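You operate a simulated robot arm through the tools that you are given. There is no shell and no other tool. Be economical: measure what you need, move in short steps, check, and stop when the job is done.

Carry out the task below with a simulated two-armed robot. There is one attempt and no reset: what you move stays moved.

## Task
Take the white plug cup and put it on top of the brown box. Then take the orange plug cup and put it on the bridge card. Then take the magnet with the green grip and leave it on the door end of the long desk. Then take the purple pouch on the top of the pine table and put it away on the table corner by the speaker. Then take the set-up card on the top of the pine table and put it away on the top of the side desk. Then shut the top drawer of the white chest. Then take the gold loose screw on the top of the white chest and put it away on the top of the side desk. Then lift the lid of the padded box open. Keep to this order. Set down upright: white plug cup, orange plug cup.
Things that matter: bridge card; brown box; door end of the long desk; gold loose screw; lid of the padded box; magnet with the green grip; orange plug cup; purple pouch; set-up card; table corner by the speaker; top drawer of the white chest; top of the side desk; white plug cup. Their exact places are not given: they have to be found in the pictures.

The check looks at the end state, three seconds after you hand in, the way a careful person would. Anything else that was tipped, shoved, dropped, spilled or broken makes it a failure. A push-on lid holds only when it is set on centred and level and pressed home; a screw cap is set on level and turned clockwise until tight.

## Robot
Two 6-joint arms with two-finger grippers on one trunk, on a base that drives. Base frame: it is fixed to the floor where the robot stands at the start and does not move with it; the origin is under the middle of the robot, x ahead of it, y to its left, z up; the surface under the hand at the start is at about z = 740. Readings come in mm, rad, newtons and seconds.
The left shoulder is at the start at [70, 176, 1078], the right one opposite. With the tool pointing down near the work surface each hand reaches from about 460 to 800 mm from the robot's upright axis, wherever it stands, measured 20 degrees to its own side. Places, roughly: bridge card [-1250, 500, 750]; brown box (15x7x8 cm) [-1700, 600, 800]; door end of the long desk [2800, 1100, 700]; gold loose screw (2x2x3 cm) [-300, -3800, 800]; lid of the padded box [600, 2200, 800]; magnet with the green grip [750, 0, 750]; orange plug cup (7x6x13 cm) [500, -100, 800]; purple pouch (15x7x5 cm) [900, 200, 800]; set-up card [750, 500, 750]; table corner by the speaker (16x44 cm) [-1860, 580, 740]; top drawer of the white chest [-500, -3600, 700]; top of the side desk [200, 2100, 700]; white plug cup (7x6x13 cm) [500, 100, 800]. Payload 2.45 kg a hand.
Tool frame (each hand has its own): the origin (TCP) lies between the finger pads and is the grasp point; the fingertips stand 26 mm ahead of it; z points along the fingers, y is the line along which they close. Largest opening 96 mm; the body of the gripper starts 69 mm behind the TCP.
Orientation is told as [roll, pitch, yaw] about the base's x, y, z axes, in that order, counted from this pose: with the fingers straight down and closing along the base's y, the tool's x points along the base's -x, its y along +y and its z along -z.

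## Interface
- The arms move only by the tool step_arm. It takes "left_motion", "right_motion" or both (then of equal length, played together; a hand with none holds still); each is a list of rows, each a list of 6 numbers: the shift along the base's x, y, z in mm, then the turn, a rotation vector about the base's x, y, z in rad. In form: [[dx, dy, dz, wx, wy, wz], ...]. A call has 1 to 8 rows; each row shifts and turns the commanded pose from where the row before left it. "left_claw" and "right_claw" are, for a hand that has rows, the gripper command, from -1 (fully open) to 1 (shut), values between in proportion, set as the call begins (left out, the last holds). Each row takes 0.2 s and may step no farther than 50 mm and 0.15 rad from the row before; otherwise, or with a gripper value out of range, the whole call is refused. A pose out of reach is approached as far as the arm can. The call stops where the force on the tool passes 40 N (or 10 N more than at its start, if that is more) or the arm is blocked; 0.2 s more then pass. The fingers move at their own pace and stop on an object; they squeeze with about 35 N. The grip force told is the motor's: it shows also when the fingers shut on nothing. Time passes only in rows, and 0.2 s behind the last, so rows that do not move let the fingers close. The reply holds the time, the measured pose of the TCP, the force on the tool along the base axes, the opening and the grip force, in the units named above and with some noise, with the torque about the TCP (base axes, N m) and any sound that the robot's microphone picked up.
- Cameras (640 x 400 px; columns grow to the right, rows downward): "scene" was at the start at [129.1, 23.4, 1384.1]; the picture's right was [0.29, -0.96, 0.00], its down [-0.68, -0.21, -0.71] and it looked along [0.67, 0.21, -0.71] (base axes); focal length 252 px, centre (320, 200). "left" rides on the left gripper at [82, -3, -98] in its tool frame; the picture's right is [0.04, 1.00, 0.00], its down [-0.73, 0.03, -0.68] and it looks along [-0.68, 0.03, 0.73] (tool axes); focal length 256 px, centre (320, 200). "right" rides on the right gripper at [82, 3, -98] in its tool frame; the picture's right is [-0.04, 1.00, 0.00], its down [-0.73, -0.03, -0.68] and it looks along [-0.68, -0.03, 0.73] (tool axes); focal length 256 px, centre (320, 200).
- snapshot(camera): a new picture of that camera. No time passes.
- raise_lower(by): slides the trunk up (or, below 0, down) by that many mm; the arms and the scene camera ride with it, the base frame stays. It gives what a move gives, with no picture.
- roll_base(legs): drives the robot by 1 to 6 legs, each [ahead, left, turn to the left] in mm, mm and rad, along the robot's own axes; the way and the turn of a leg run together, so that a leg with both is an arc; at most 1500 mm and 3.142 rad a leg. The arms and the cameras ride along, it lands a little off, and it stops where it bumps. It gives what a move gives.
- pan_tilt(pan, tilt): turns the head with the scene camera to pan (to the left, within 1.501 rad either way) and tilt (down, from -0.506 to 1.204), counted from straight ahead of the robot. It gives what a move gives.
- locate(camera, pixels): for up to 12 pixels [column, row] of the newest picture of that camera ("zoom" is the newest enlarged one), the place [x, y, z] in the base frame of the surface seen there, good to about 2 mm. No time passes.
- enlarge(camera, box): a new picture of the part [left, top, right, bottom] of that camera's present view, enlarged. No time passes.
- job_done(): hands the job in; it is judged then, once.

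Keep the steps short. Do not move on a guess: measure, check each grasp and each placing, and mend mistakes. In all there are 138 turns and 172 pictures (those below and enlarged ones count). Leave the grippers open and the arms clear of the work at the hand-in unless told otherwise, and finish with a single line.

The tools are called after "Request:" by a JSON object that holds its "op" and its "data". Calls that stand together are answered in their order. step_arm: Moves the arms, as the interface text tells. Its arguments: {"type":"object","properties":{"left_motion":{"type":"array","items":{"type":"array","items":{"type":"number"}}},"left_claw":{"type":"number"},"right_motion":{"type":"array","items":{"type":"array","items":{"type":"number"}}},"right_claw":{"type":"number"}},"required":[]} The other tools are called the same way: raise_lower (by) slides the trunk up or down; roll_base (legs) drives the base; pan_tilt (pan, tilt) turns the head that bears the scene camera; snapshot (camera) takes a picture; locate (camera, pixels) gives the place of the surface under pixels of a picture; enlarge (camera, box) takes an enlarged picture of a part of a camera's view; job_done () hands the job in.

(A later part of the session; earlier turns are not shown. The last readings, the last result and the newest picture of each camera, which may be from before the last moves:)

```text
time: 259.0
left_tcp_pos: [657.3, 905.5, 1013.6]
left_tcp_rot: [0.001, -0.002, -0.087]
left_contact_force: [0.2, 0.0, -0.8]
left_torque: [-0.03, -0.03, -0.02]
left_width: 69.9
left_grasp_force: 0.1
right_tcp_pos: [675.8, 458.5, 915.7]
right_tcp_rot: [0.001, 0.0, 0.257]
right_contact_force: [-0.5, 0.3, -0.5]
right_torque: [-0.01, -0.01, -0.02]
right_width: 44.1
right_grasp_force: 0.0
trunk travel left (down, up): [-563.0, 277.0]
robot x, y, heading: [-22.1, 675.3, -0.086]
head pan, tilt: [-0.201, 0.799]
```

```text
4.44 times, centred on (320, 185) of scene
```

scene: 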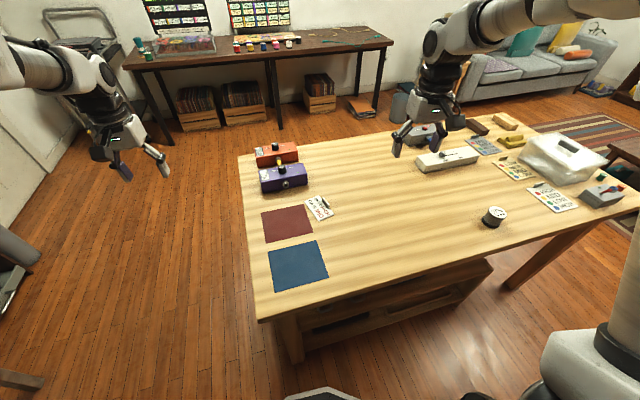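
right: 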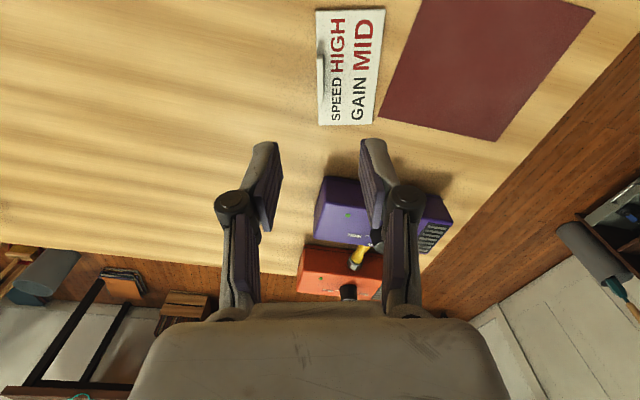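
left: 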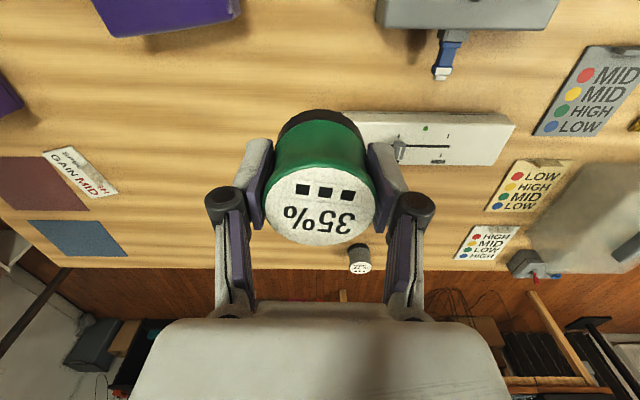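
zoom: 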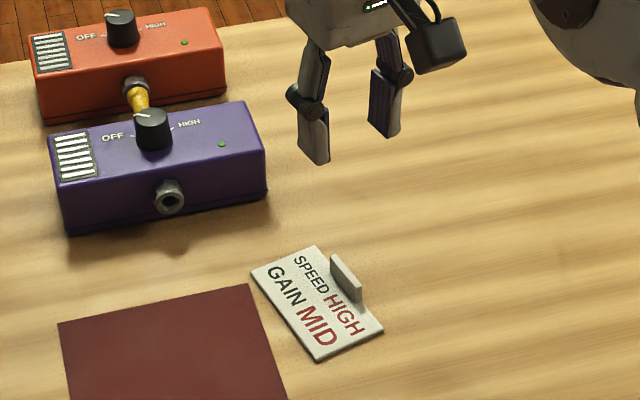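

Tab is centred at column 320. I lower to z 774 and close.

Request:
{"op": "step_arm", "data": {"right_motion": [[0, -1, -45, 0, 0, 0], [0, 0, -45, 0, 0, 0], [0, 0, -35, 0, 0, 0], [0, 0, -16, 0, 0, 0], [0, 0, 0, 0, 0, 0]]}}

Request:
{"op": "enlarge", "data": {"camera": "scene", "box": [270, 150, 370, 230]}}

```text
time: 260.2
left_tcp_pos: [657.1, 906.4, 1013.6]
left_tcp_rot: [-0.002, -0.003, -0.087]
left_contact_force: [0.0, -0.4, -0.1]
left_torque: [0.03, 0.02, 0.0]
left_width: 69.5
left_grasp_force: 0.0
right_tcp_pos: [673.4, 457.7, 774.3]
right_tcp_rot: [-0.001, -0.001, 0.256]
right_contact_force: [-0.9, 0.1, 0.5]
right_torque: [-0.04, 0.0, 0.01]
right_width: 44.4
right_grasp_force: 0.1
trunk travel left (down, up): [-563.0, 277.0]
robot x, y, heading: [-21.1, 674.3, -0.089]
head pan, tilt: [-0.201, 0.799]
```

```text
5.00 times, centred on (320, 190) of scene
```

zoom: 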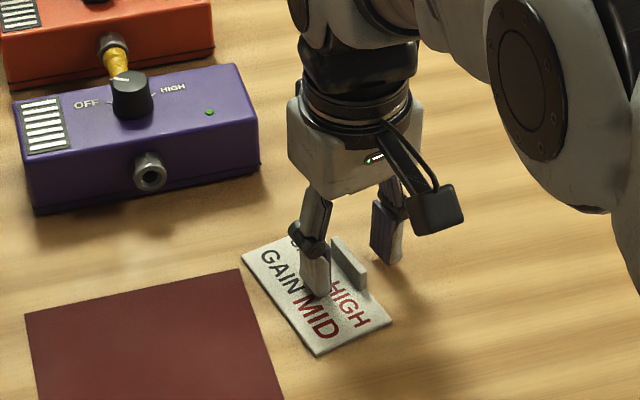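

The tab is between the fingers. I close and lift.

Request:
{"op": "step_arm", "data": {"right_motion": [[0, 0, 0, 0, 0, 0], [0, 0, 0, 0, 0, 0], [0, 0, 0, 0, 0, 0]], "right_claw": 1}}

Request:
{"op": "step_arm", "data": {"right_motion": [[0, 0, 15, 0, 0, 0], [0, 0, 40, 0, 0, 0], [0, 0, 45, 0, 0, 0], [0, 0, 45, 0, 0, 0], [0, 0, 45, 0, 0, 0], [0, 0, 40, 0, 0, 0]]}}

Request:
{"op": "snapshot", "data": {"camera": "right"}}

```text
time: 261.0
left_tcp_pos: [658.3, 905.9, 1013.7]
left_tcp_rot: [0.001, 0.0, -0.088]
left_contact_force: [0.2, 0.0, 0.7]
left_torque: [-0.04, -0.04, 0.01]
left_width: 69.4
left_grasp_force: 0.1
right_tcp_pos: [674.3, 458.3, 772.9]
right_tcp_rot: [0.001, 0.0, 0.258]
right_contact_force: [0.7, 0.3, 0.7]
right_torque: [-0.03, 0.0, 0.02]
right_width: 5.9
right_grasp_force: 33.1
trunk travel left (down, up): [-563.0, 277.0]
robot x, y, heading: [-19.7, 672.0, -0.092]
head pan, tilt: [-0.201, 0.799]
```

```text
time: 262.4
left_tcp_pos: [657.5, 905.1, 1012.6]
left_tcp_rot: [0.002, -0.002, -0.088]
left_contact_force: [0.3, 0.0, -0.1]
left_torque: [-0.01, -0.04, 0.0]
left_width: 69.9
left_grasp_force: 0.1
right_tcp_pos: [677.1, 457.7, 1003.9]
right_tcp_rot: [0.0, 0.0, 0.258]
right_contact_force: [0.4, 0.5, 0.2]
right_torque: [0.0, 0.0, -0.02]
right_width: 6.1
right_grasp_force: 33.1
trunk travel left (down, up): [-563.0, 277.0]
robot x, y, heading: [-20.6, 672.8, -0.087]
head pan, tilt: [-0.201, 0.799]
```

```text
88 pictures are left
```

right: 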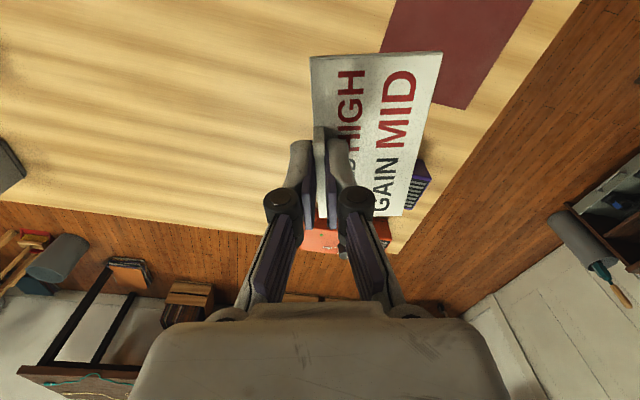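

Card is held level by its tab. I drive into the aisle and look at the side desk.

Request:
{"op": "roll_base", "data": {"legs": [[-150, 0, 0.087], [0, 480, 0]]}}

Request:
{"op": "pan_tilt", "data": {"pan": 1.0, "tilt": 0.6}}

Request:
{"op": "snapshot", "data": {"camera": "scene"}}

```text
time: 266.2
left_tcp_pos: [484.9, 1447.4, 1013.6]
left_tcp_rot: [0.0, 0.0, 0.002]
left_contact_force: [-0.1, 0.0, 0.5]
left_torque: [-0.03, -0.04, -0.01]
left_width: 69.3
left_grasp_force: 0.1
right_tcp_pos: [544.6, 1001.9, 1002.3]
right_tcp_rot: [0.0, 0.001, 0.348]
right_contact_force: [0.0, 0.1, -0.3]
right_torque: [0.02, -0.03, 0.0]
right_width: 6.1
right_grasp_force: 33.1
trunk travel left (down, up): [-563.0, 277.0]
robot x, y, heading: [-169.2, 1157.1, 0.003]
head pan, tilt: [-0.201, 0.799]
```

```text
time: 267.6
left_tcp_pos: [485.8, 1447.1, 1013.3]
left_tcp_rot: [0.0, 0.0, 0.001]
left_contact_force: [-0.2, -1.3, 0.8]
left_torque: [-0.03, 0.02, -0.01]
left_width: 69.8
left_grasp_force: 0.1
right_tcp_pos: [544.7, 1002.3, 1004.4]
right_tcp_rot: [0.001, -0.001, 0.347]
right_contact_force: [-0.8, -0.5, -0.5]
right_torque: [0.0, -0.01, -0.02]
right_width: 6.1
right_grasp_force: 33.3
trunk travel left (down, up): [-563.0, 277.0]
robot x, y, heading: [-165.0, 1154.4, 0.007]
head pan, tilt: [1.0, 0.6]
```

```text
87 pictures are left
```

scene: 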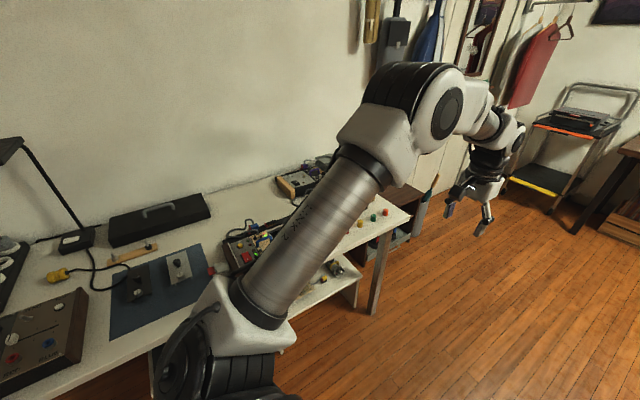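

Request:
{"op": "locate", "data": {"camera": "scene", "pixels": [[8, 150], [50, 190], [75, 240], [155, 220], [235, 215], [240, 240], [160, 300], [210, 272], [215, 255], [120, 250], [60, 330], [250, 205]]}}

Request:
{"op": "enlarge", "data": {"camera": "scene", "box": [0, 130, 420, 390]}}

```text
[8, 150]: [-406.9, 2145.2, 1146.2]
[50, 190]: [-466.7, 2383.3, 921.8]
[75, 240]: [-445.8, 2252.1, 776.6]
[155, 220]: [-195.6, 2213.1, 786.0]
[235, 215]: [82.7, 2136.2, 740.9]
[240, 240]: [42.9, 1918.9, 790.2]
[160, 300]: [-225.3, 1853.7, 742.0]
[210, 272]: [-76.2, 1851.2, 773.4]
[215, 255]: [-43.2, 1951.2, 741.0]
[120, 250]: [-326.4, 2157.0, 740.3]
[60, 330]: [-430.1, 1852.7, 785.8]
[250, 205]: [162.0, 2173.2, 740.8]
```

```text
1.52 times, centred on (210, 260) of scene
```

zoom: 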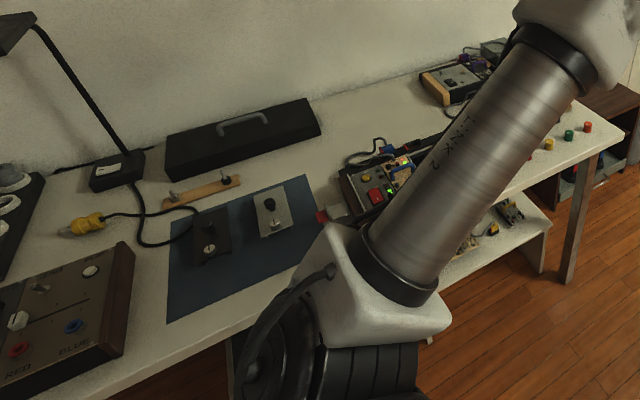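

There is bare desk around (80, 2130). I turn to face the desk and look again.

Request:
{"op": "roll_base", "data": {"legs": [[150, 0, 0], [0, 0, 1.54]]}}

Request:
{"op": "pan_tilt", "data": {"pan": -0.15, "tilt": 0.65}}

Request:
{"op": "snapshot", "data": {"camera": "scene"}}

```text
time: 272.7
left_tcp_pos: [-278.0, 1826.1, 1014.3]
left_tcp_rot: [0.0, -0.001, 1.524]
left_contact_force: [0.2, -0.2, 0.1]
left_torque: [0.0, -0.02, 0.01]
left_width: 69.8
left_grasp_force: 0.1
right_tcp_pos: [169.3, 1862.2, 1004.6]
right_tcp_rot: [0.0, 0.001, 1.869]
right_contact_force: [0.2, 0.0, -0.5]
right_torque: [0.01, 0.0, -0.04]
right_width: 6.3
right_grasp_force: 33.2
trunk travel left (down, up): [-563.0, 277.0]
robot x, y, heading: [-19.5, 1158.0, 1.527]
head pan, tilt: [1.0, 0.6]
```

```text
time: 274.0
left_tcp_pos: [-278.7, 1825.1, 1013.1]
left_tcp_rot: [0.0, -0.001, 1.524]
left_contact_force: [0.4, -0.7, -0.9]
left_torque: [0.01, -0.02, 0.03]
left_width: 69.9
left_grasp_force: 0.0
right_tcp_pos: [170.4, 1863.2, 1003.2]
right_tcp_rot: [0.0, -0.001, 1.868]
right_contact_force: [0.3, 0.0, 0.6]
right_torque: [-0.02, 0.01, -0.03]
right_width: 5.9
right_grasp_force: 33.0
trunk travel left (down, up): [-563.0, 277.0]
robot x, y, heading: [-18.2, 1157.6, 1.519]
head pan, tilt: [-0.15, 0.649]
```

```text
85 pictures are left
```

scene: 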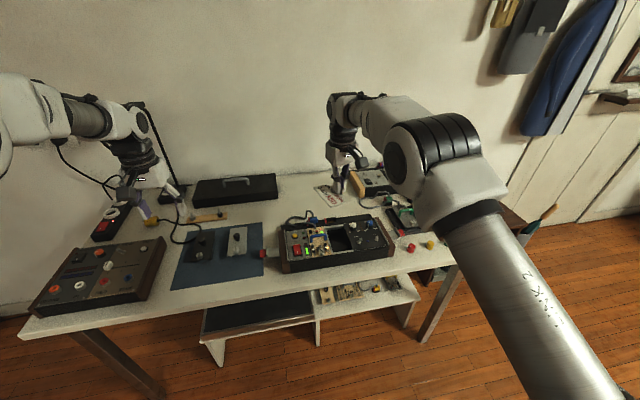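

Request:
{"op": "enlarge", "data": {"camera": "scene", "box": [180, 150, 460, 300]}}

Request:
{"op": "locate", "data": {"camera": "zoom", "pixels": [[260, 90], [290, 120], [240, 140], [300, 150], [330, 120], [310, 60], [230, 100], [390, 110], [215, 270], [290, 290], [480, 250], [230, 190]]}}

```text
2.29 times, centred on (320, 225) of scene
```

zoom: 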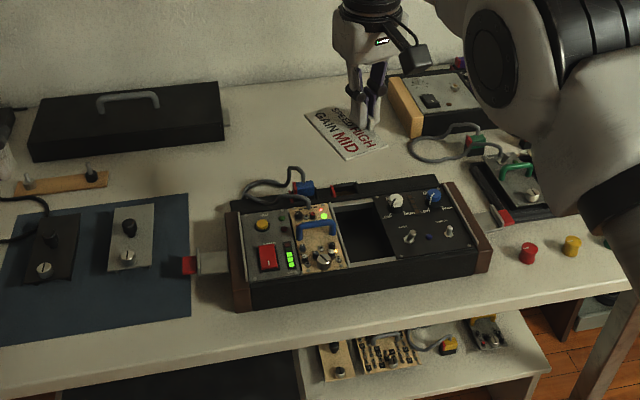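

```text
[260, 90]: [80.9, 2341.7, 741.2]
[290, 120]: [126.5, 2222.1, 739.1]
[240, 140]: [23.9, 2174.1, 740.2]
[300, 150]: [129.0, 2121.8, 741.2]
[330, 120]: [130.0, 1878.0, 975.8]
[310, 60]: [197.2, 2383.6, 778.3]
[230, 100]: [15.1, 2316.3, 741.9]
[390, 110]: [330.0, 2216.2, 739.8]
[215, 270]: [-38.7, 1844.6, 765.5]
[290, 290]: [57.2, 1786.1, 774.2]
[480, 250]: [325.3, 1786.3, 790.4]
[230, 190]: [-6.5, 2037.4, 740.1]
```

A large bare area lies behind the synth (x 0…330, y 2060…2340). I pull the left hand back to avoid the lamp, drive 245 mm forward, and bring the card over about (150, 2145).

Request:
{"op": "step_arm", "data": {"left_motion": [[0, -48, 5, 0, 0, 0], [0, -48, 5, 0, 0, 0], [0, -48, 5, 0, 0, 0], [0, -48, 5, 0, 0, 0]]}}

Request:
{"op": "roll_base", "data": {"legs": [[240, 0, 0.03]]}}

Request:
{"op": "snapshot", "data": {"camera": "scene"}}

```text
time: 275.0
left_tcp_pos: [-278.5, 1631.6, 1036.0]
left_tcp_rot: [0.0, -0.004, 1.523]
left_contact_force: [0.6, 0.3, 0.5]
left_torque: [0.03, -0.02, -0.02]
left_width: 69.6
left_grasp_force: 0.0
right_tcp_pos: [169.3, 1860.5, 1004.4]
right_tcp_rot: [-0.002, -0.001, 1.87]
right_contact_force: [-0.7, 0.3, 1.2]
right_torque: [0.02, -0.01, 0.01]
right_width: 6.1
right_grasp_force: 33.9
trunk travel left (down, up): [-563.0, 277.0]
robot x, y, heading: [-24.6, 1157.9, 1.523]
head pan, tilt: [-0.15, 0.649]
```

```text
time: 276.8
left_tcp_pos: [-286.7, 1868.0, 1035.4]
left_tcp_rot: [0.001, 0.0, 1.557]
left_contact_force: [-0.6, 0.5, -0.2]
left_torque: [-0.01, 0.04, 0.0]
left_width: 69.8
left_grasp_force: 0.1
right_tcp_pos: [153.3, 2110.6, 1004.4]
right_tcp_rot: [0.0, 0.001, 1.902]
right_contact_force: [0.2, 0.8, 0.8]
right_torque: [-0.02, -0.01, 0.01]
right_width: 6.1
right_grasp_force: 33.1
trunk travel left (down, up): [-563.0, 277.0]
robot x, y, heading: [-13.5, 1402.6, 1.557]
head pan, tilt: [-0.15, 0.649]
```

```text
83 pictures are left
```

scene: 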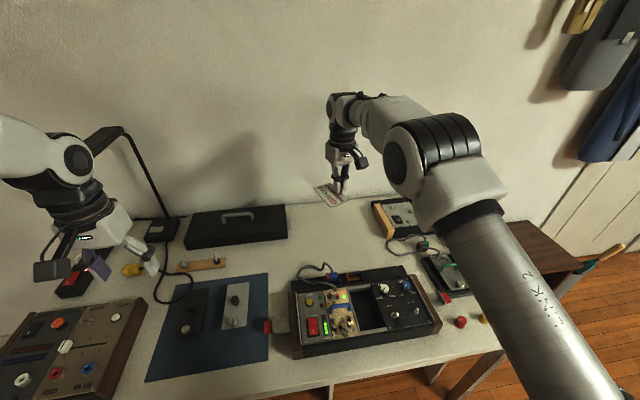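

No bump, clear. I move 30 mm deeper and lower to 10 mm above the desk.

Request:
{"op": "step_arm", "data": {"right_motion": [[0, 28, -20, 0, 0, 0], [0, 0, -45, 0, 0, 0], [0, 0, -45, 0, 0, 0], [0, 0, -45, 0, 0, 0], [0, 0, -40, 0, 0, 0], [0, 0, -26, 0, 0, 0], [0, 0, 0, 0, 0, 0]]}}

Request:
{"op": "enlarge", "data": {"camera": "scene", "box": [240, 170, 420, 310]}}

Request:
{"op": "snapshot", "data": {"camera": "right"}}

```text
time: 278.4
left_tcp_pos: [-286.6, 1866.6, 1035.7]
left_tcp_rot: [0.0, -0.001, 1.557]
left_contact_force: [0.1, 0.2, 0.2]
left_torque: [0.03, 0.0, -0.02]
left_width: 69.2
left_grasp_force: 0.1
right_tcp_pos: [154.4, 2140.1, 781.8]
right_tcp_rot: [0.001, -0.001, 1.902]
right_contact_force: [-0.4, 1.1, 0.0]
right_torque: [0.0, 0.01, 0.01]
right_width: 5.7
right_grasp_force: 33.5
trunk travel left (down, up): [-563.0, 277.0]
robot x, y, heading: [-15.5, 1400.0, 1.558]
head pan, tilt: [-0.15, 0.649]
```

```text
2.86 times, centred on (330, 240) of scene
```

zoom: 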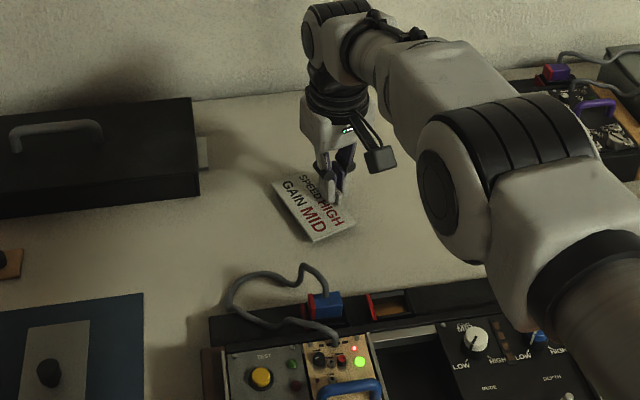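

```text
81 pictures are left
```

right: 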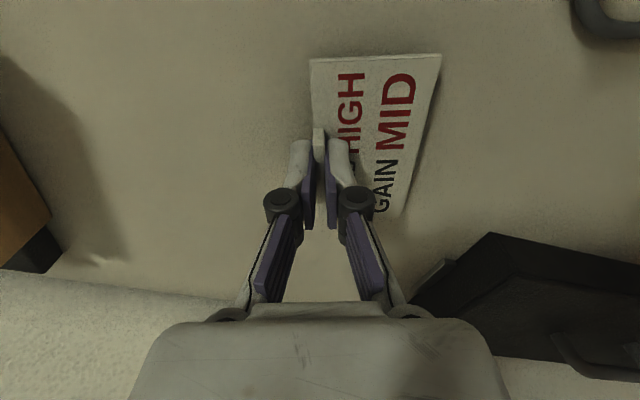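

Clear. I lower the last 8 mm, open slightly, and rise.

Request:
{"op": "step_arm", "data": {"right_motion": [[0, 0, -5, 0, 0, 0], [0, 0, -3.5, 0, 0, 0], [0, 0, 0, 0, 0, 0]]}}

Request:
{"op": "step_arm", "data": {"right_motion": [[0, 0, 0, 0, 0, 0], [0, 0, 0, 0, 0, 0], [0, 0, 20, 0, 0, 0], [0, 0, 45, 0, 0, 0], [0, 0, 45, 0, 0, 0], [0, 0, 45, 0, 0, 0], [0, -20, 45, 0, 0, 0], [0, -40, 20, 0, 0, 0]], "right_claw": 0.3}}

Request:
{"op": "enlarge", "data": {"camera": "scene", "box": [180, 130, 460, 330]}}

```text
time: 279.2
left_tcp_pos: [-286.4, 1868.1, 1034.8]
left_tcp_rot: [0.001, 0.002, 1.556]
left_contact_force: [0.4, 0.0, 0.2]
left_torque: [-0.01, 0.01, -0.01]
left_width: 69.7
left_grasp_force: 0.0
right_tcp_pos: [153.0, 2140.0, 773.2]
right_tcp_rot: [-0.001, -0.001, 1.903]
right_contact_force: [0.7, -0.5, 0.4]
right_torque: [0.03, 0.03, -0.01]
right_width: 6.1
right_grasp_force: 33.1
trunk travel left (down, up): [-563.0, 277.0]
robot x, y, heading: [-10.2, 1401.7, 1.557]
head pan, tilt: [-0.15, 0.649]
```

```text
time: 281.0
left_tcp_pos: [-288.6, 1865.7, 1037.3]
left_tcp_rot: [0.001, -0.003, 1.558]
left_contact_force: [-0.2, -1.1, -0.3]
left_torque: [0.04, 0.0, 0.04]
left_width: 69.6
left_grasp_force: 0.0
right_tcp_pos: [150.7, 2077.8, 995.3]
right_tcp_rot: [-0.001, -0.002, 1.903]
right_contact_force: [-0.1, 0.0, 0.6]
right_torque: [0.04, -0.01, -0.02]
right_width: 33.6
right_grasp_force: 0.0
trunk travel left (down, up): [-563.0, 277.0]
robot x, y, heading: [-12.1, 1398.0, 1.553]
head pan, tilt: [-0.15, 0.649]
```

```text
2.00 times, centred on (320, 230) of scene
```

zoom: 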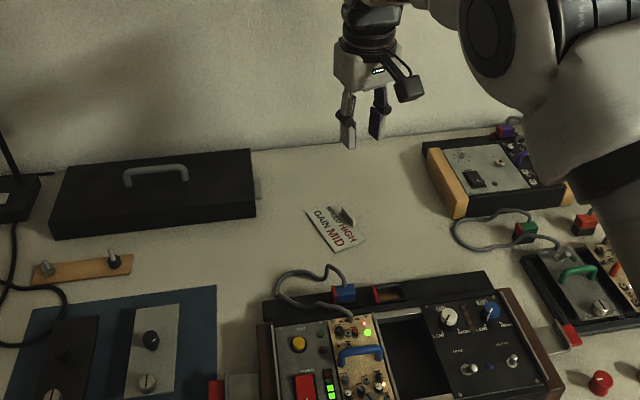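

The card lies on the side desk. Next the white chest. I back out, turn to face −y and look down the room.

Request:
{"op": "roll_base", "data": {"legs": [[-250, 0, 0], [0, 380, 0], [0, 0, -1.57], [0, 0, -1.55], [700, 0, 0]]}}

Request:
{"op": "pan_tilt", "data": {"pan": 0.0, "tilt": 0.5}}

Request:
{"op": "snapshot", "data": {"camera": "scene"}}

```text
time: 295.8
left_tcp_pos: [-80.9, 15.0, 1036.2]
left_tcp_rot: [-0.001, -0.001, -1.545]
left_contact_force: [0.1, -0.2, 0.4]
left_torque: [0.02, 0.04, 0.0]
left_width: 69.8
left_grasp_force: 0.1
right_tcp_pos: [-510.9, -215.3, 992.3]
right_tcp_rot: [0.001, 0.001, -1.199]
right_contact_force: [-0.2, 1.0, 0.0]
right_torque: [0.02, 0.02, -0.01]
right_width: 33.6
right_grasp_force: 0.0
trunk travel left (down, up): [-563.0, 277.0]
robot x, y, heading: [-370.0, 469.0, -1.548]
head pan, tilt: [-0.15, 0.649]
```

```text
time: 296.5
left_tcp_pos: [-79.6, 14.5, 1035.2]
left_tcp_rot: [0.001, 0.001, -1.546]
left_contact_force: [-0.6, 0.4, 0.0]
left_torque: [0.02, -0.01, 0.02]
left_width: 69.7
left_grasp_force: 0.1
right_tcp_pos: [-509.0, -216.1, 992.9]
right_tcp_rot: [0.0, -0.001, -1.199]
right_contact_force: [0.2, 0.8, 0.4]
right_torque: [0.01, 0.02, -0.01]
right_width: 33.7
right_grasp_force: 0.1
trunk travel left (down, up): [-563.0, 277.0]
robot x, y, heading: [-369.4, 475.2, -1.539]
head pan, tilt: [0.0, 0.499]
```

```text
79 pictures are left
```

scene: 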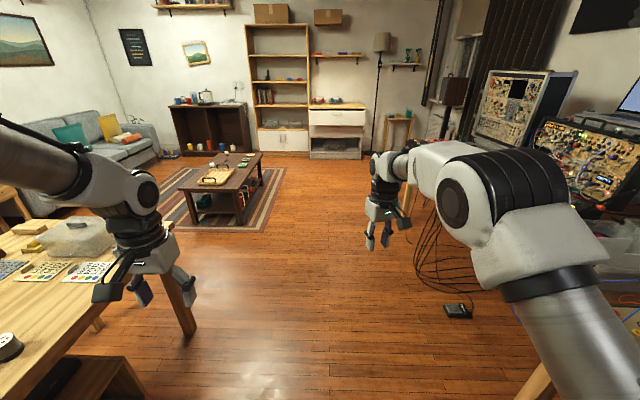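

The white chest with its open drawer is straight ahead at (337,118). I measure it and the obstacles.

Request:
{"op": "locate", "data": {"camera": "scene", "pixels": [[337, 118], [337, 105], [312, 140], [360, 145], [457, 305], [420, 270], [265, 165], [240, 220], [335, 155], [310, 118], [365, 118], [330, 98]]}}

Request:
{"op": "enlarge", "data": {"camera": "scene", "box": [240, 20, 430, 180]}}

```text
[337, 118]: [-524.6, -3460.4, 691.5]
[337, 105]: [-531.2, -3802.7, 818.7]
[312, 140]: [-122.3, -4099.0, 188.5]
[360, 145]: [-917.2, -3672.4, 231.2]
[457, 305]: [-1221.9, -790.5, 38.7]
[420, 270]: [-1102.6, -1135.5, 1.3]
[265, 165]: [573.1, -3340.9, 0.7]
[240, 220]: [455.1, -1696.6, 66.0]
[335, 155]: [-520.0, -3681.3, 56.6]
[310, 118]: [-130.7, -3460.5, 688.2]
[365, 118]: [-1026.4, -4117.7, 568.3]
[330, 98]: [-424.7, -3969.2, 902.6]
```

```text
2.50 times, centred on (335, 100) of scene
```

zoom: 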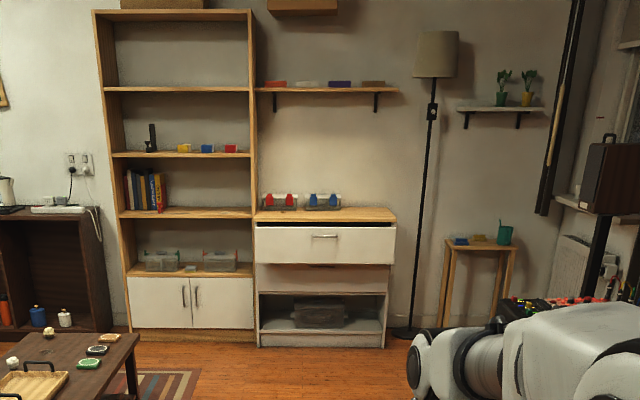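

The path ahead is free (pedal at x≈−1220, coffee table at x≥450). I drive up to y≈−2600 and look.

Request:
{"op": "roll_base", "data": {"legs": [[1030, -85, -0.01], [1030, -85, -0.01], [1000, -85, -0.01]]}}

Request:
{"op": "pan_tilt", "data": {"pan": 0.0, "tilt": 0.6}}

Request:
{"op": "snapshot", "data": {"camera": "scene"}}

```text
time: 311.6
left_tcp_pos: [-342.2, -3066.5, 1036.0]
left_tcp_rot: [0.001, 0.0, -1.599]
left_contact_force: [-0.2, 0.1, -0.5]
left_torque: [0.03, 0.0, 0.0]
left_width: 69.7
left_grasp_force: 0.2
right_tcp_pos: [-782.3, -3273.8, 993.1]
right_tcp_rot: [0.0, -0.001, -1.255]
right_contact_force: [0.3, 0.1, 0.5]
right_torque: [0.01, 0.01, -0.04]
right_width: 33.7
right_grasp_force: 0.0
trunk travel left (down, up): [-563.0, 277.0]
robot x, y, heading: [-604.6, -2596.8, -1.602]
head pan, tilt: [0.0, 0.499]
```

```text
time: 312.2
left_tcp_pos: [-340.2, -3067.3, 1035.6]
left_tcp_rot: [0.002, 0.0, -1.6]
left_contact_force: [0.4, 0.7, -0.5]
left_torque: [-0.01, 0.02, -0.02]
left_width: 69.6
left_grasp_force: 0.1
right_tcp_pos: [-783.1, -3272.5, 992.9]
right_tcp_rot: [0.001, 0.001, -1.255]
right_contact_force: [-0.4, -0.2, -0.3]
right_torque: [0.02, 0.02, -0.03]
right_width: 33.6
right_grasp_force: 0.0
trunk travel left (down, up): [-563.0, 277.0]
robot x, y, heading: [-606.8, -2594.9, -1.599]
head pan, tilt: [0.0, 0.6]
```

```text
77 pictures are left
```

scene: 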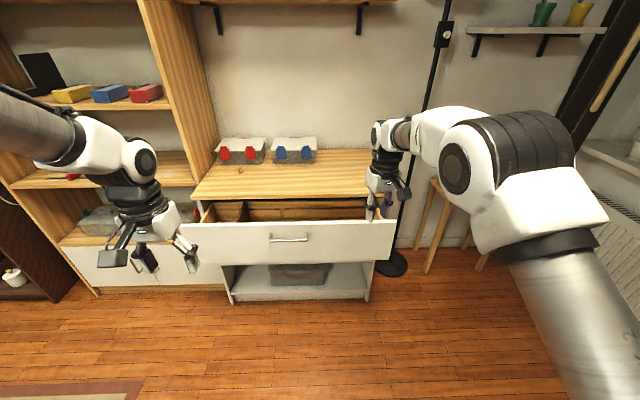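

Request:
{"op": "enlarge", "data": {"camera": "scene", "box": [170, 120, 410, 300]}}

Request:
{"op": "locate", "data": {"camera": "scene", "pixels": [[185, 228], [395, 222], [290, 228], [290, 238], [290, 260], [375, 190], [195, 195], [285, 195], [370, 155], [215, 175], [288, 222], [340, 205]]}}

```text
2.22 times, centred on (290, 210) of scene
```

zoom: 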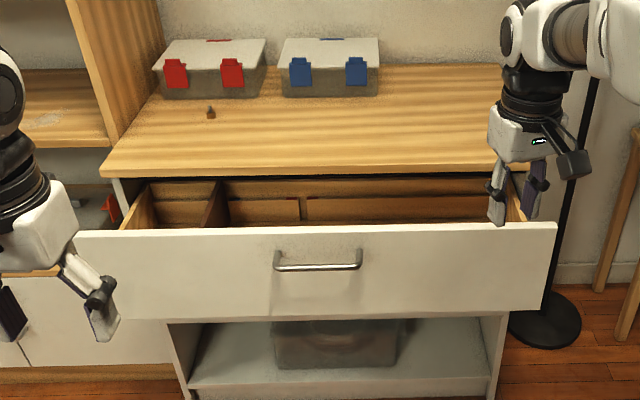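

```text
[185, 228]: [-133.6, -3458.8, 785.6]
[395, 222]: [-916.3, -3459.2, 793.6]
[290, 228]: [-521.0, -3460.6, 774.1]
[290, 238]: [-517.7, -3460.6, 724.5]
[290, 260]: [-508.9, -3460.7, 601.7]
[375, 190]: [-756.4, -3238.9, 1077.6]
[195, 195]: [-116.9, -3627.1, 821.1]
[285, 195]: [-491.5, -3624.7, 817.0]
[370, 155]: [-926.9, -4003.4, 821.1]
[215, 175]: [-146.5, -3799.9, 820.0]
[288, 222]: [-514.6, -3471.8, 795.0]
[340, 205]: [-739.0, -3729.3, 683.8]
```

The drawer face is at y≈−3460 (z 600–795), the chest top overhangs to y≈−3625, and the gold screw is on the top at zoom (210,112). I will push the drawer with the left fingertips, tool tilted forward. First I retract the right hand and drive into place.

Request:
{"op": "step_arm", "data": {"right_motion": [[0, 45, 10, 0, 0, 0], [0, 45, 10, 0, 0, 0], [0, 45, 10, 0, 0, 0], [0, 45, 10, 0, 0, 0]], "right_claw": -1}}

Request:
{"op": "roll_base", "data": {"legs": [[300, -80, 0.02]]}}

Request:
{"op": "step_arm", "data": {"left_motion": [[-10, 10, -45, -0.15, 0, 0], [-15, 10, -45, -0.15, 0, 0], [-15, 10, -45, -0.15, 0, 0], [-15, 5, -45, -0.15, 0, 0], [-15, 0, -45, -0.15, 0, 0]], "left_claw": 1}}

Request:
{"op": "snapshot", "data": {"camera": "scene"}}

```text
time: 313.2
left_tcp_pos: [-339.9, -3064.9, 1036.4]
left_tcp_rot: [-0.001, -0.004, -1.601]
left_contact_force: [0.2, -0.5, -0.2]
left_torque: [0.01, 0.04, -0.01]
left_width: 69.3
left_grasp_force: 0.0
right_tcp_pos: [-784.0, -3089.9, 1034.0]
right_tcp_rot: [-0.002, -0.002, -1.255]
right_contact_force: [0.0, -0.4, 0.4]
right_torque: [-0.04, 0.02, -0.02]
right_width: 95.9
right_grasp_force: 0.0
trunk travel left (down, up): [-563.0, 277.0]
robot x, y, heading: [-607.1, -2591.6, -1.598]
head pan, tilt: [0.0, 0.6]
```

```text
time: 315.3
left_tcp_pos: [-417.0, -3352.5, 1035.4]
left_tcp_rot: [0.0, -0.002, -1.582]
left_contact_force: [-0.5, -0.2, 0.4]
left_torque: [-0.01, 0.01, -0.01]
left_width: 69.3
left_grasp_force: 0.0
right_tcp_pos: [-859.0, -3387.5, 1032.2]
right_tcp_rot: [0.001, 0.0, -1.233]
right_contact_force: [0.5, 0.5, -0.5]
right_torque: [0.0, -0.02, -0.01]
right_width: 96.0
right_grasp_force: 0.0
trunk travel left (down, up): [-563.0, 277.0]
robot x, y, heading: [-693.6, -2886.3, -1.58]
head pan, tilt: [0.0, 0.6]
```

```text
time: 316.5
left_tcp_pos: [-489.3, -3346.2, 804.8]
left_tcp_rot: [0.014, -0.749, -1.584]
left_contact_force: [-0.2, -0.6, 0.0]
left_torque: [0.04, -0.02, -0.01]
left_width: 0.0
left_grasp_force: 28.4
left hand out of reach, approached as far as the arm can: row 3, 4
right_tcp_pos: [-858.2, -3388.1, 1032.4]
right_tcp_rot: [0.0, 0.0, -1.233]
right_contact_force: [-0.6, 0.2, 0.2]
right_torque: [-0.03, 0.02, 0.02]
right_width: 96.1
right_grasp_force: 0.1
trunk travel left (down, up): [-563.0, 277.0]
robot x, y, heading: [-693.4, -2882.6, -1.576]
head pan, tilt: [0.0, 0.6]
```

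```text
75 pictures are left
```

scene: 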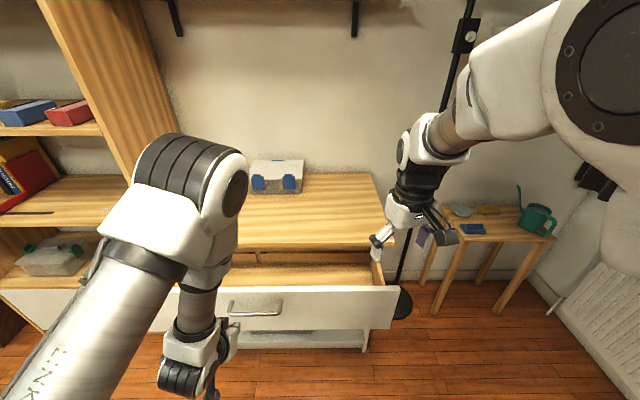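

The arm is too folded. I back up 130 mm, then lower and extend to just in front of the drawer.

Request:
{"op": "roll_base", "data": {"legs": [[-130, 0, 0]]}}

Request:
{"op": "step_arm", "data": {"left_motion": [[-7, -28, -30, 0, 0, 0], [-7, -28, -30, 0, 0, 0], [-7, -28, -30, 0, 0, 0], [-7, -28, -26, 0, 0, 0], [-4, -30, 0, 0, 0, 0], [0, -30, 0, 0, 0, 0], [0, 0, 0, 0, 0, 0]]}}

Request:
{"op": "snapshot", "data": {"camera": "scene"}}

```text
time: 317.8
left_tcp_pos: [-487.4, -3216.2, 804.8]
left_tcp_rot: [0.011, -0.749, -1.584]
left_contact_force: [-0.3, 0.2, 0.7]
left_torque: [0.01, 0.0, 0.04]
left_width: 0.0
left_grasp_force: 28.8
right_tcp_pos: [-857.2, -3256.5, 1032.3]
right_tcp_rot: [0.002, -0.001, -1.234]
right_contact_force: [-0.1, 0.6, 0.8]
right_torque: [-0.02, -0.01, 0.02]
right_width: 95.9
right_grasp_force: 0.1
trunk travel left (down, up): [-563.0, 277.0]
robot x, y, heading: [-693.0, -2757.2, -1.578]
head pan, tilt: [0.0, 0.6]
```

```text
time: 319.4
left_tcp_pos: [-520.6, -3388.8, 691.0]
left_tcp_rot: [0.01, -0.751, -1.584]
left_contact_force: [-0.4, 0.0, 0.6]
left_torque: [-0.03, 0.0, 0.06]
left_width: 0.0
left_grasp_force: 28.7
right_tcp_pos: [-858.6, -3256.9, 1033.8]
right_tcp_rot: [-0.001, 0.0, -1.234]
right_contact_force: [0.9, -0.4, 0.3]
right_torque: [-0.03, -0.01, -0.02]
right_width: 95.9
right_grasp_force: 0.0
trunk travel left (down, up): [-563.0, 277.0]
robot x, y, heading: [-694.5, -2757.5, -1.579]
head pan, tilt: [0.0, 0.6]
```

```text
74 pictures are left
```

scene: 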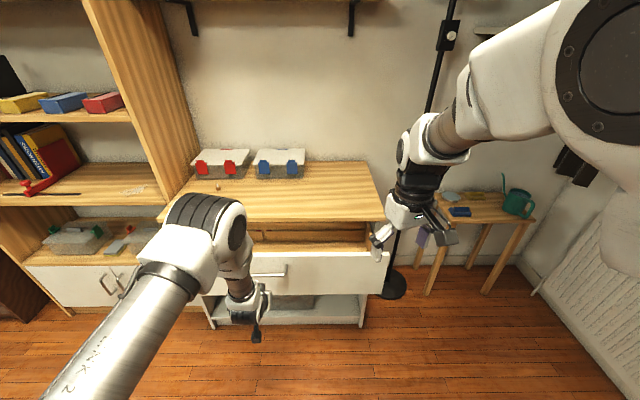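

Fingertips are 53 mm before the drawer face, below the handle. I push in small rows.

Request:
{"op": "step_arm", "data": {"left_motion": [[0, -30, 0, 0, 0, 0], [0, -25, 0, 0, 0, 0], [0, -20, 0, 0, 0, 0], [0, -20, 0, 0, 0, 0], [0, -20, 0, 0, 0, 0], [0, -20, 0, 0, 0, 0], [0, -20, 0, 0, 0, 0], [0, -20, 0, 0, 0, 0]]}}

Request:
{"op": "snapshot", "data": {"camera": "scene"}}

```text
time: 321.2
left_tcp_pos: [-518.7, -3563.0, 688.5]
left_tcp_rot: [0.009, -0.752, -1.585]
left_contact_force: [-0.2, -1.0, -0.9]
left_torque: [0.01, 0.03, -0.03]
left_width: 0.3
left_grasp_force: 28.4
right_tcp_pos: [-857.3, -3257.4, 1033.1]
right_tcp_rot: [0.0, 0.003, -1.234]
right_contact_force: [0.4, -0.6, -0.1]
right_torque: [0.05, 0.0, -0.04]
right_width: 96.0
right_grasp_force: 0.0
trunk travel left (down, up): [-563.0, 277.0]
robot x, y, heading: [-694.7, -2753.9, -1.58]
head pan, tilt: [0.0, 0.6]
```

```text
73 pictures are left
```

scene: 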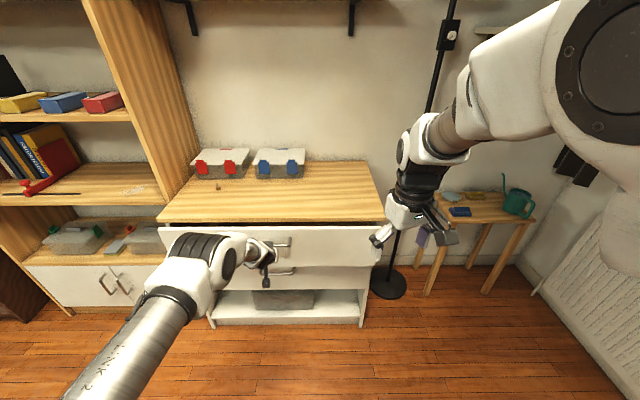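

The drawer slides in easily. I continue pushing gently.

Request:
{"op": "step_arm", "data": {"left_motion": [[0, -15, 0, 0, 0, 0], [0, -15, 0, 0, 0, 0], [0, -12, 0, 0, 0, 0], [0, -10, 0, 0, 0, 0], [0, -8, 0, 0, 0, 0], [0, -6, 0, 0, 0, 0]]}}

Request:
{"op": "enlarge", "data": {"camera": "scene", "box": [140, 140, 420, 330]}}

Request:
{"op": "locate", "data": {"camera": "zoom", "pixels": [[100, 220], [480, 220], [450, 320], [200, 320], [170, 106], [450, 185], [400, 225], [400, 310]]}}

```text
time: 322.6
left_tcp_pos: [-519.4, -3610.4, 690.2]
left_tcp_rot: [0.011, -0.752, -1.583]
left_contact_force: [0.1, -1.1, -0.7]
left_torque: [0.0, -0.01, 0.02]
left_width: 0.3
left_grasp_force: 28.3
left hand out of reach, approached as far as the arm can: row 1, 2, 5, 6
right_tcp_pos: [-856.7, -3257.6, 1032.3]
right_tcp_rot: [0.0, -0.001, -1.234]
right_contact_force: [-0.4, -0.5, 0.0]
right_torque: [0.02, -0.05, 0.02]
right_width: 95.9
right_grasp_force: 0.0
trunk travel left (down, up): [-563.0, 277.0]
robot x, y, heading: [-690.0, -2756.0, -1.577]
head pan, tilt: [0.0, 0.6]
```

```text
2.11 times, centred on (280, 235) of scene
```

zoom: 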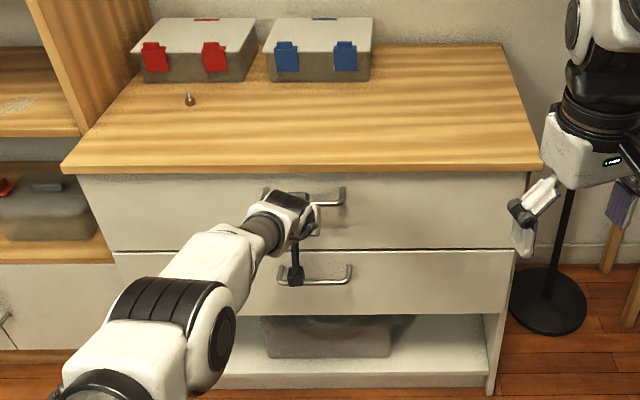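

```text
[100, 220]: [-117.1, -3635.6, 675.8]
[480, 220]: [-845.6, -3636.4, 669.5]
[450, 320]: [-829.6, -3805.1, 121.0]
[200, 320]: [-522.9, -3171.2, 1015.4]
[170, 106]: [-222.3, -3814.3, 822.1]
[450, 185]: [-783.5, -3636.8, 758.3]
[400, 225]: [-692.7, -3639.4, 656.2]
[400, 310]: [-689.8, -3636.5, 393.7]
```

Top drawer face is now flush with the lower one (y≈−3636). To make sure that it is home I re-position the base 80 mm closer and press gently until force is felt.

Request:
{"op": "step_arm", "data": {"left_motion": [[0, 40, 0, 0, 0, 0], [0, 40, 0, 0, 0, 0], [0, 40, 0, 0, 0, 0]]}}

Request:
{"op": "roll_base", "data": {"legs": [[80, 0, 0]]}}

Request:
{"op": "step_arm", "data": {"left_motion": [[0, -20, 0, 0, 0, 0], [0, -15, 0, 0, 0, 0], [0, -6, 0, 0, 0, 0], [0, -6, 0, 0, 0, 0], [0, -6, 0, 0, 0, 0]]}}

```text
time: 323.4
left_tcp_pos: [-513.2, -3516.7, 693.5]
left_tcp_rot: [-0.008, -0.748, -1.541]
left_contact_force: [-2.2, 0.3, 0.2]
left_torque: [0.02, -0.16, 0.08]
left_width: 0.1
left_grasp_force: 28.3
left hand out of reach, approached as far as the arm can: row 1, 2
right_tcp_pos: [-856.5, -3256.6, 1033.3]
right_tcp_rot: [-0.001, -0.002, -1.235]
right_contact_force: [-1.1, -0.2, -0.2]
right_torque: [-0.03, -0.01, 0.03]
right_width: 96.0
right_grasp_force: 0.0
trunk travel left (down, up): [-563.0, 277.0]
robot x, y, heading: [-691.7, -2755.2, -1.578]
head pan, tilt: [0.0, 0.6]
```

```text
time: 324.4
left_tcp_pos: [-515.3, -3600.3, 691.0]
left_tcp_rot: [0.011, -0.747, -1.581]
left_contact_force: [-0.1, 0.2, 0.4]
left_torque: [0.01, 0.03, 0.02]
left_width: 0.0
left_grasp_force: 29.0
right_tcp_pos: [-857.2, -3338.7, 1032.8]
right_tcp_rot: [-0.001, 0.001, -1.234]
right_contact_force: [0.0, -1.2, 0.1]
right_torque: [0.01, 0.0, 0.0]
right_width: 96.0
right_grasp_force: 0.1
trunk travel left (down, up): [-563.0, 277.0]
robot x, y, heading: [-690.8, -2833.5, -1.578]
head pan, tilt: [0.0, 0.6]
```

```text
time: 325.0
left_tcp_pos: [-513.4, -3611.4, 684.1]
left_tcp_rot: [0.009, -0.727, -1.584]
left_contact_force: [0.0, 30.8, 13.6]
left_torque: [-0.03, 0.07, 0.06]
left_width: 5.8
left_grasp_force: 28.1
right_tcp_pos: [-857.8, -3333.6, 1035.0]
right_tcp_rot: [-0.001, -0.004, -1.231]
right_contact_force: [0.9, 0.2, 0.3]
right_torque: [0.04, 0.05, 0.02]
right_width: 96.0
right_grasp_force: 0.2
trunk travel left (down, up): [-563.0, 277.0]
robot x, y, heading: [-692.3, -2833.8, -1.575]
head pan, tilt: [0.0, 0.6]
stopped in row 2 (left hand): the force on the tool passed its limit at 53 N (the readings are from after the stop); the commanded pose is now the measured one
```

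It is solidly home (53 N at the stop). I back off, raise and level the left hand.

Request:
{"op": "step_arm", "data": {"left_motion": [[0, 40, 0, 0, 0, 0], [0, 40, 0, 0, 0, 0], [0, 20, 30, 0, 0, 0], [0, 0, 45, 0.15, 0, 0], [0, 0, 45, 0.15, 0, 0], [0, 0, 45, 0.15, 0, 0], [0, 0, 45, 0.15, 0, 0], [0, 0, 45, 0.13, 0, 0]]}}

Request:
{"op": "step_arm", "data": {"left_motion": [[30, 0, 40, 0, 0, 0], [30, 0, 40, 0, 0, 0], [30, 0, 0, 0, 0, 0], [0, 0, 0, 0, 0, 0]], "left_claw": -0.2}}

Request:
{"op": "roll_base", "data": {"legs": [[0, 180, 0]]}}

Request:
{"op": "snapshot", "data": {"camera": "scene"}}

```text
time: 326.8
left_tcp_pos: [-518.0, -3515.1, 937.7]
left_tcp_rot: [0.001, 0.001, -1.578]
left_contact_force: [-0.1, -0.6, -0.2]
left_torque: [0.0, 0.0, 0.01]
left_width: 0.0
left_grasp_force: 28.3
right_tcp_pos: [-857.8, -3337.8, 1032.7]
right_tcp_rot: [0.0, 0.0, -1.231]
right_contact_force: [-0.1, -0.9, 0.4]
right_torque: [0.02, 0.01, -0.02]
right_width: 96.0
right_grasp_force: 0.0
trunk travel left (down, up): [-563.0, 277.0]
robot x, y, heading: [-690.2, -2834.7, -1.575]
head pan, tilt: [0.0, 0.6]
```

```text
time: 327.8
left_tcp_pos: [-427.0, -3511.7, 1019.9]
left_tcp_rot: [0.003, 0.0, -1.58]
left_contact_force: [-0.1, -0.2, 0.0]
left_torque: [0.01, -0.01, 0.03]
left_width: 57.5
left_grasp_force: 0.0
right_tcp_pos: [-857.6, -3336.3, 1033.3]
right_tcp_rot: [-0.001, -0.001, -1.233]
right_contact_force: [0.0, -0.1, 0.2]
right_torque: [-0.02, -0.01, -0.01]
right_width: 96.0
right_grasp_force: 0.0
trunk travel left (down, up): [-563.0, 277.0]
robot x, y, heading: [-693.7, -2832.4, -1.575]
head pan, tilt: [0.0, 0.6]
```

```text
time: 329.3
left_tcp_pos: [-244.1, -3513.0, 1020.3]
left_tcp_rot: [0.001, -0.001, -1.579]
left_contact_force: [-0.6, -0.5, -0.3]
left_torque: [0.0, 0.01, 0.0]
left_width: 57.3
left_grasp_force: 0.0
right_tcp_pos: [-675.2, -3338.1, 1031.6]
right_tcp_rot: [0.001, -0.001, -1.229]
right_contact_force: [0.2, -0.2, 0.3]
right_torque: [0.01, 0.01, 0.01]
right_width: 95.8
right_grasp_force: 0.2
trunk travel left (down, up): [-563.0, 277.0]
robot x, y, heading: [-506.5, -2835.3, -1.579]
head pan, tilt: [0.0, 0.6]
```

```text
71 pictures are left
```

scene: 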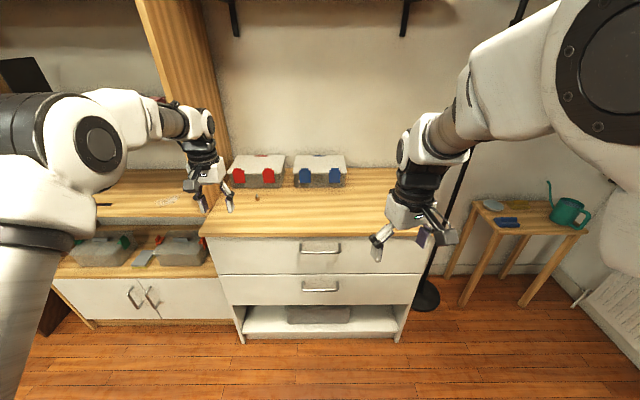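

Both drawers are flush. Now I zoom on the screw at (257,198).

Request:
{"op": "enlarge", "data": {"camera": "scene", "box": [225, 165, 305, 225]}}

Request:
{"op": "locate", "data": {"camera": "zoom", "pixels": [[256, 256], [256, 262], [250, 268], [262, 268], [256, 280], [256, 240], [240, 270], [275, 270], [257, 274], [40, 250]]}}

Request:
{"op": "locate", "data": {"camera": "scene", "pixels": [[310, 262], [310, 288], [257, 197], [350, 200]]}}

```text
6.67 times, centred on (265, 195) of scene
```

zoom: 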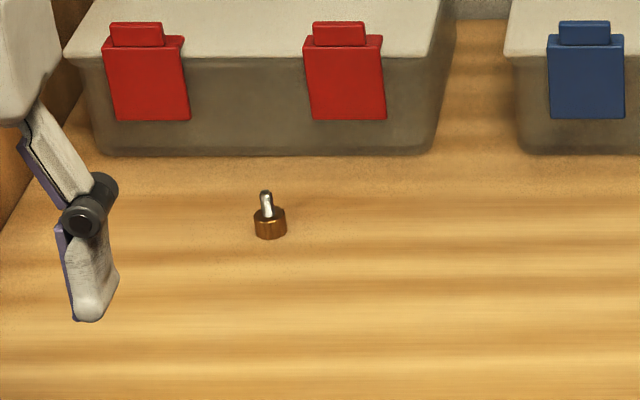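

```text
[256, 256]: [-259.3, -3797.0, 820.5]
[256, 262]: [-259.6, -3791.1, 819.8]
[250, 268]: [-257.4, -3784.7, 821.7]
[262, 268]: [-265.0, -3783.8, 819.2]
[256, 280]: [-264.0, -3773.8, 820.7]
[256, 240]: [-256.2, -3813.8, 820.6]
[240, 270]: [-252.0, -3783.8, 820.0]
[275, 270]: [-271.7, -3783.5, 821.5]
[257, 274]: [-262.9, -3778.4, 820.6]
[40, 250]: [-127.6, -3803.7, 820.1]
```

```text
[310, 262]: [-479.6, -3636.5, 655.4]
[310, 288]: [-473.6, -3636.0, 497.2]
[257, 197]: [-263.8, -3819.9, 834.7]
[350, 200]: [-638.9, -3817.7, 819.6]
```

Request:
{"op": "locate", "data": {"camera": "zoom", "pixels": [[257, 228], [284, 228], [270, 233], [270, 238], [266, 195], [270, 215], [270, 242]]}}

Request:
{"op": "snapshot", "data": {"camera": "left"}}

```text
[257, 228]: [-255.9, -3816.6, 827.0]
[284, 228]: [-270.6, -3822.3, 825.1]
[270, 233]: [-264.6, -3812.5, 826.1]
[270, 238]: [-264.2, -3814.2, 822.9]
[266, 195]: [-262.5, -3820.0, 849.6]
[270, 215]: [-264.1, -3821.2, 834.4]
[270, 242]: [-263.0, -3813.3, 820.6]
```

```text
69 pictures are left
```

left: 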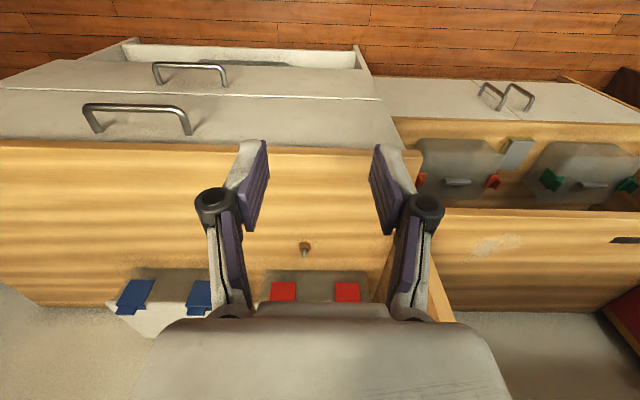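

Screw centre ≈ (−264, −3821), head z 820–834. I pull the left hand back 60 mm, drive 370 mm forward, and look.

Request:
{"op": "step_arm", "data": {"left_motion": [[-10, 30, 0, 0, 0, 0], [-10, 30, 0, 0, 0, 0]]}}

Request:
{"op": "roll_base", "data": {"legs": [[370, 0, 0]]}}

Request:
{"op": "snapshot", "data": {"camera": "left"}}

```text
time: 329.9
left_tcp_pos: [-264.1, -3452.6, 1020.2]
left_tcp_rot: [-0.001, -0.002, -1.579]
left_contact_force: [-0.4, 0.6, -1.0]
left_torque: [-0.03, 0.05, 0.0]
left_width: 57.6
left_grasp_force: 0.0
right_tcp_pos: [-674.8, -3336.7, 1033.1]
right_tcp_rot: [-0.003, -0.002, -1.231]
right_contact_force: [-0.4, -0.2, -0.1]
right_torque: [0.0, 0.03, 0.02]
right_width: 96.0
right_grasp_force: 0.1
trunk travel left (down, up): [-563.0, 277.0]
robot x, y, heading: [-509.1, -2836.2, -1.574]
head pan, tilt: [0.0, 0.6]
```

```text
time: 332.2
left_tcp_pos: [-262.4, -3817.1, 1018.6]
left_tcp_rot: [0.001, 0.001, -1.576]
left_contact_force: [-0.5, 0.2, -0.1]
left_torque: [0.03, -0.01, -0.01]
left_width: 57.5
left_grasp_force: 0.1
right_tcp_pos: [-675.0, -3703.3, 1033.5]
right_tcp_rot: [0.0, 0.001, -1.226]
right_contact_force: [-0.1, -0.3, -1.2]
right_torque: [-0.02, -0.02, -0.03]
right_width: 96.1
right_grasp_force: 0.0
trunk travel left (down, up): [-563.0, 277.0]
robot x, y, heading: [-514.1, -3198.8, -1.575]
head pan, tilt: [0.0, 0.6]
```

```text
68 pictures are left
```

left: 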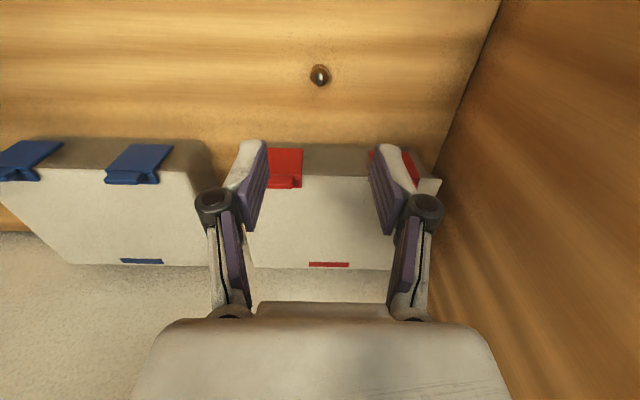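

Request:
{"op": "enlarge", "data": {"camera": "left", "box": [270, 40, 370, 110]}}

Request:
{"op": "locate", "data": {"camera": "left", "pixels": [[319, 72], [313, 76], [326, 76], [319, 84], [290, 180], [290, 160], [335, 160]]}}

```text
5.71 times, centred on (320, 75) of left
```

zoom: 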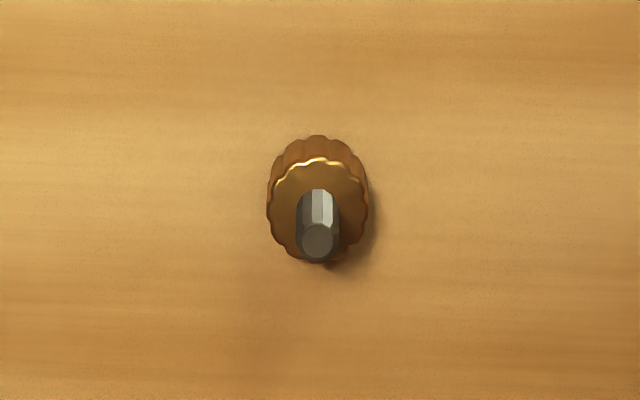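

```text
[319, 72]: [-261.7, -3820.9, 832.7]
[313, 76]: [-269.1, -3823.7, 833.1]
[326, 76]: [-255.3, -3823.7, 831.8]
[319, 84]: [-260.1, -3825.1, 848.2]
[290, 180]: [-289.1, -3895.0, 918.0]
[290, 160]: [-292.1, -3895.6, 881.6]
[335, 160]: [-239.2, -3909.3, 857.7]
```

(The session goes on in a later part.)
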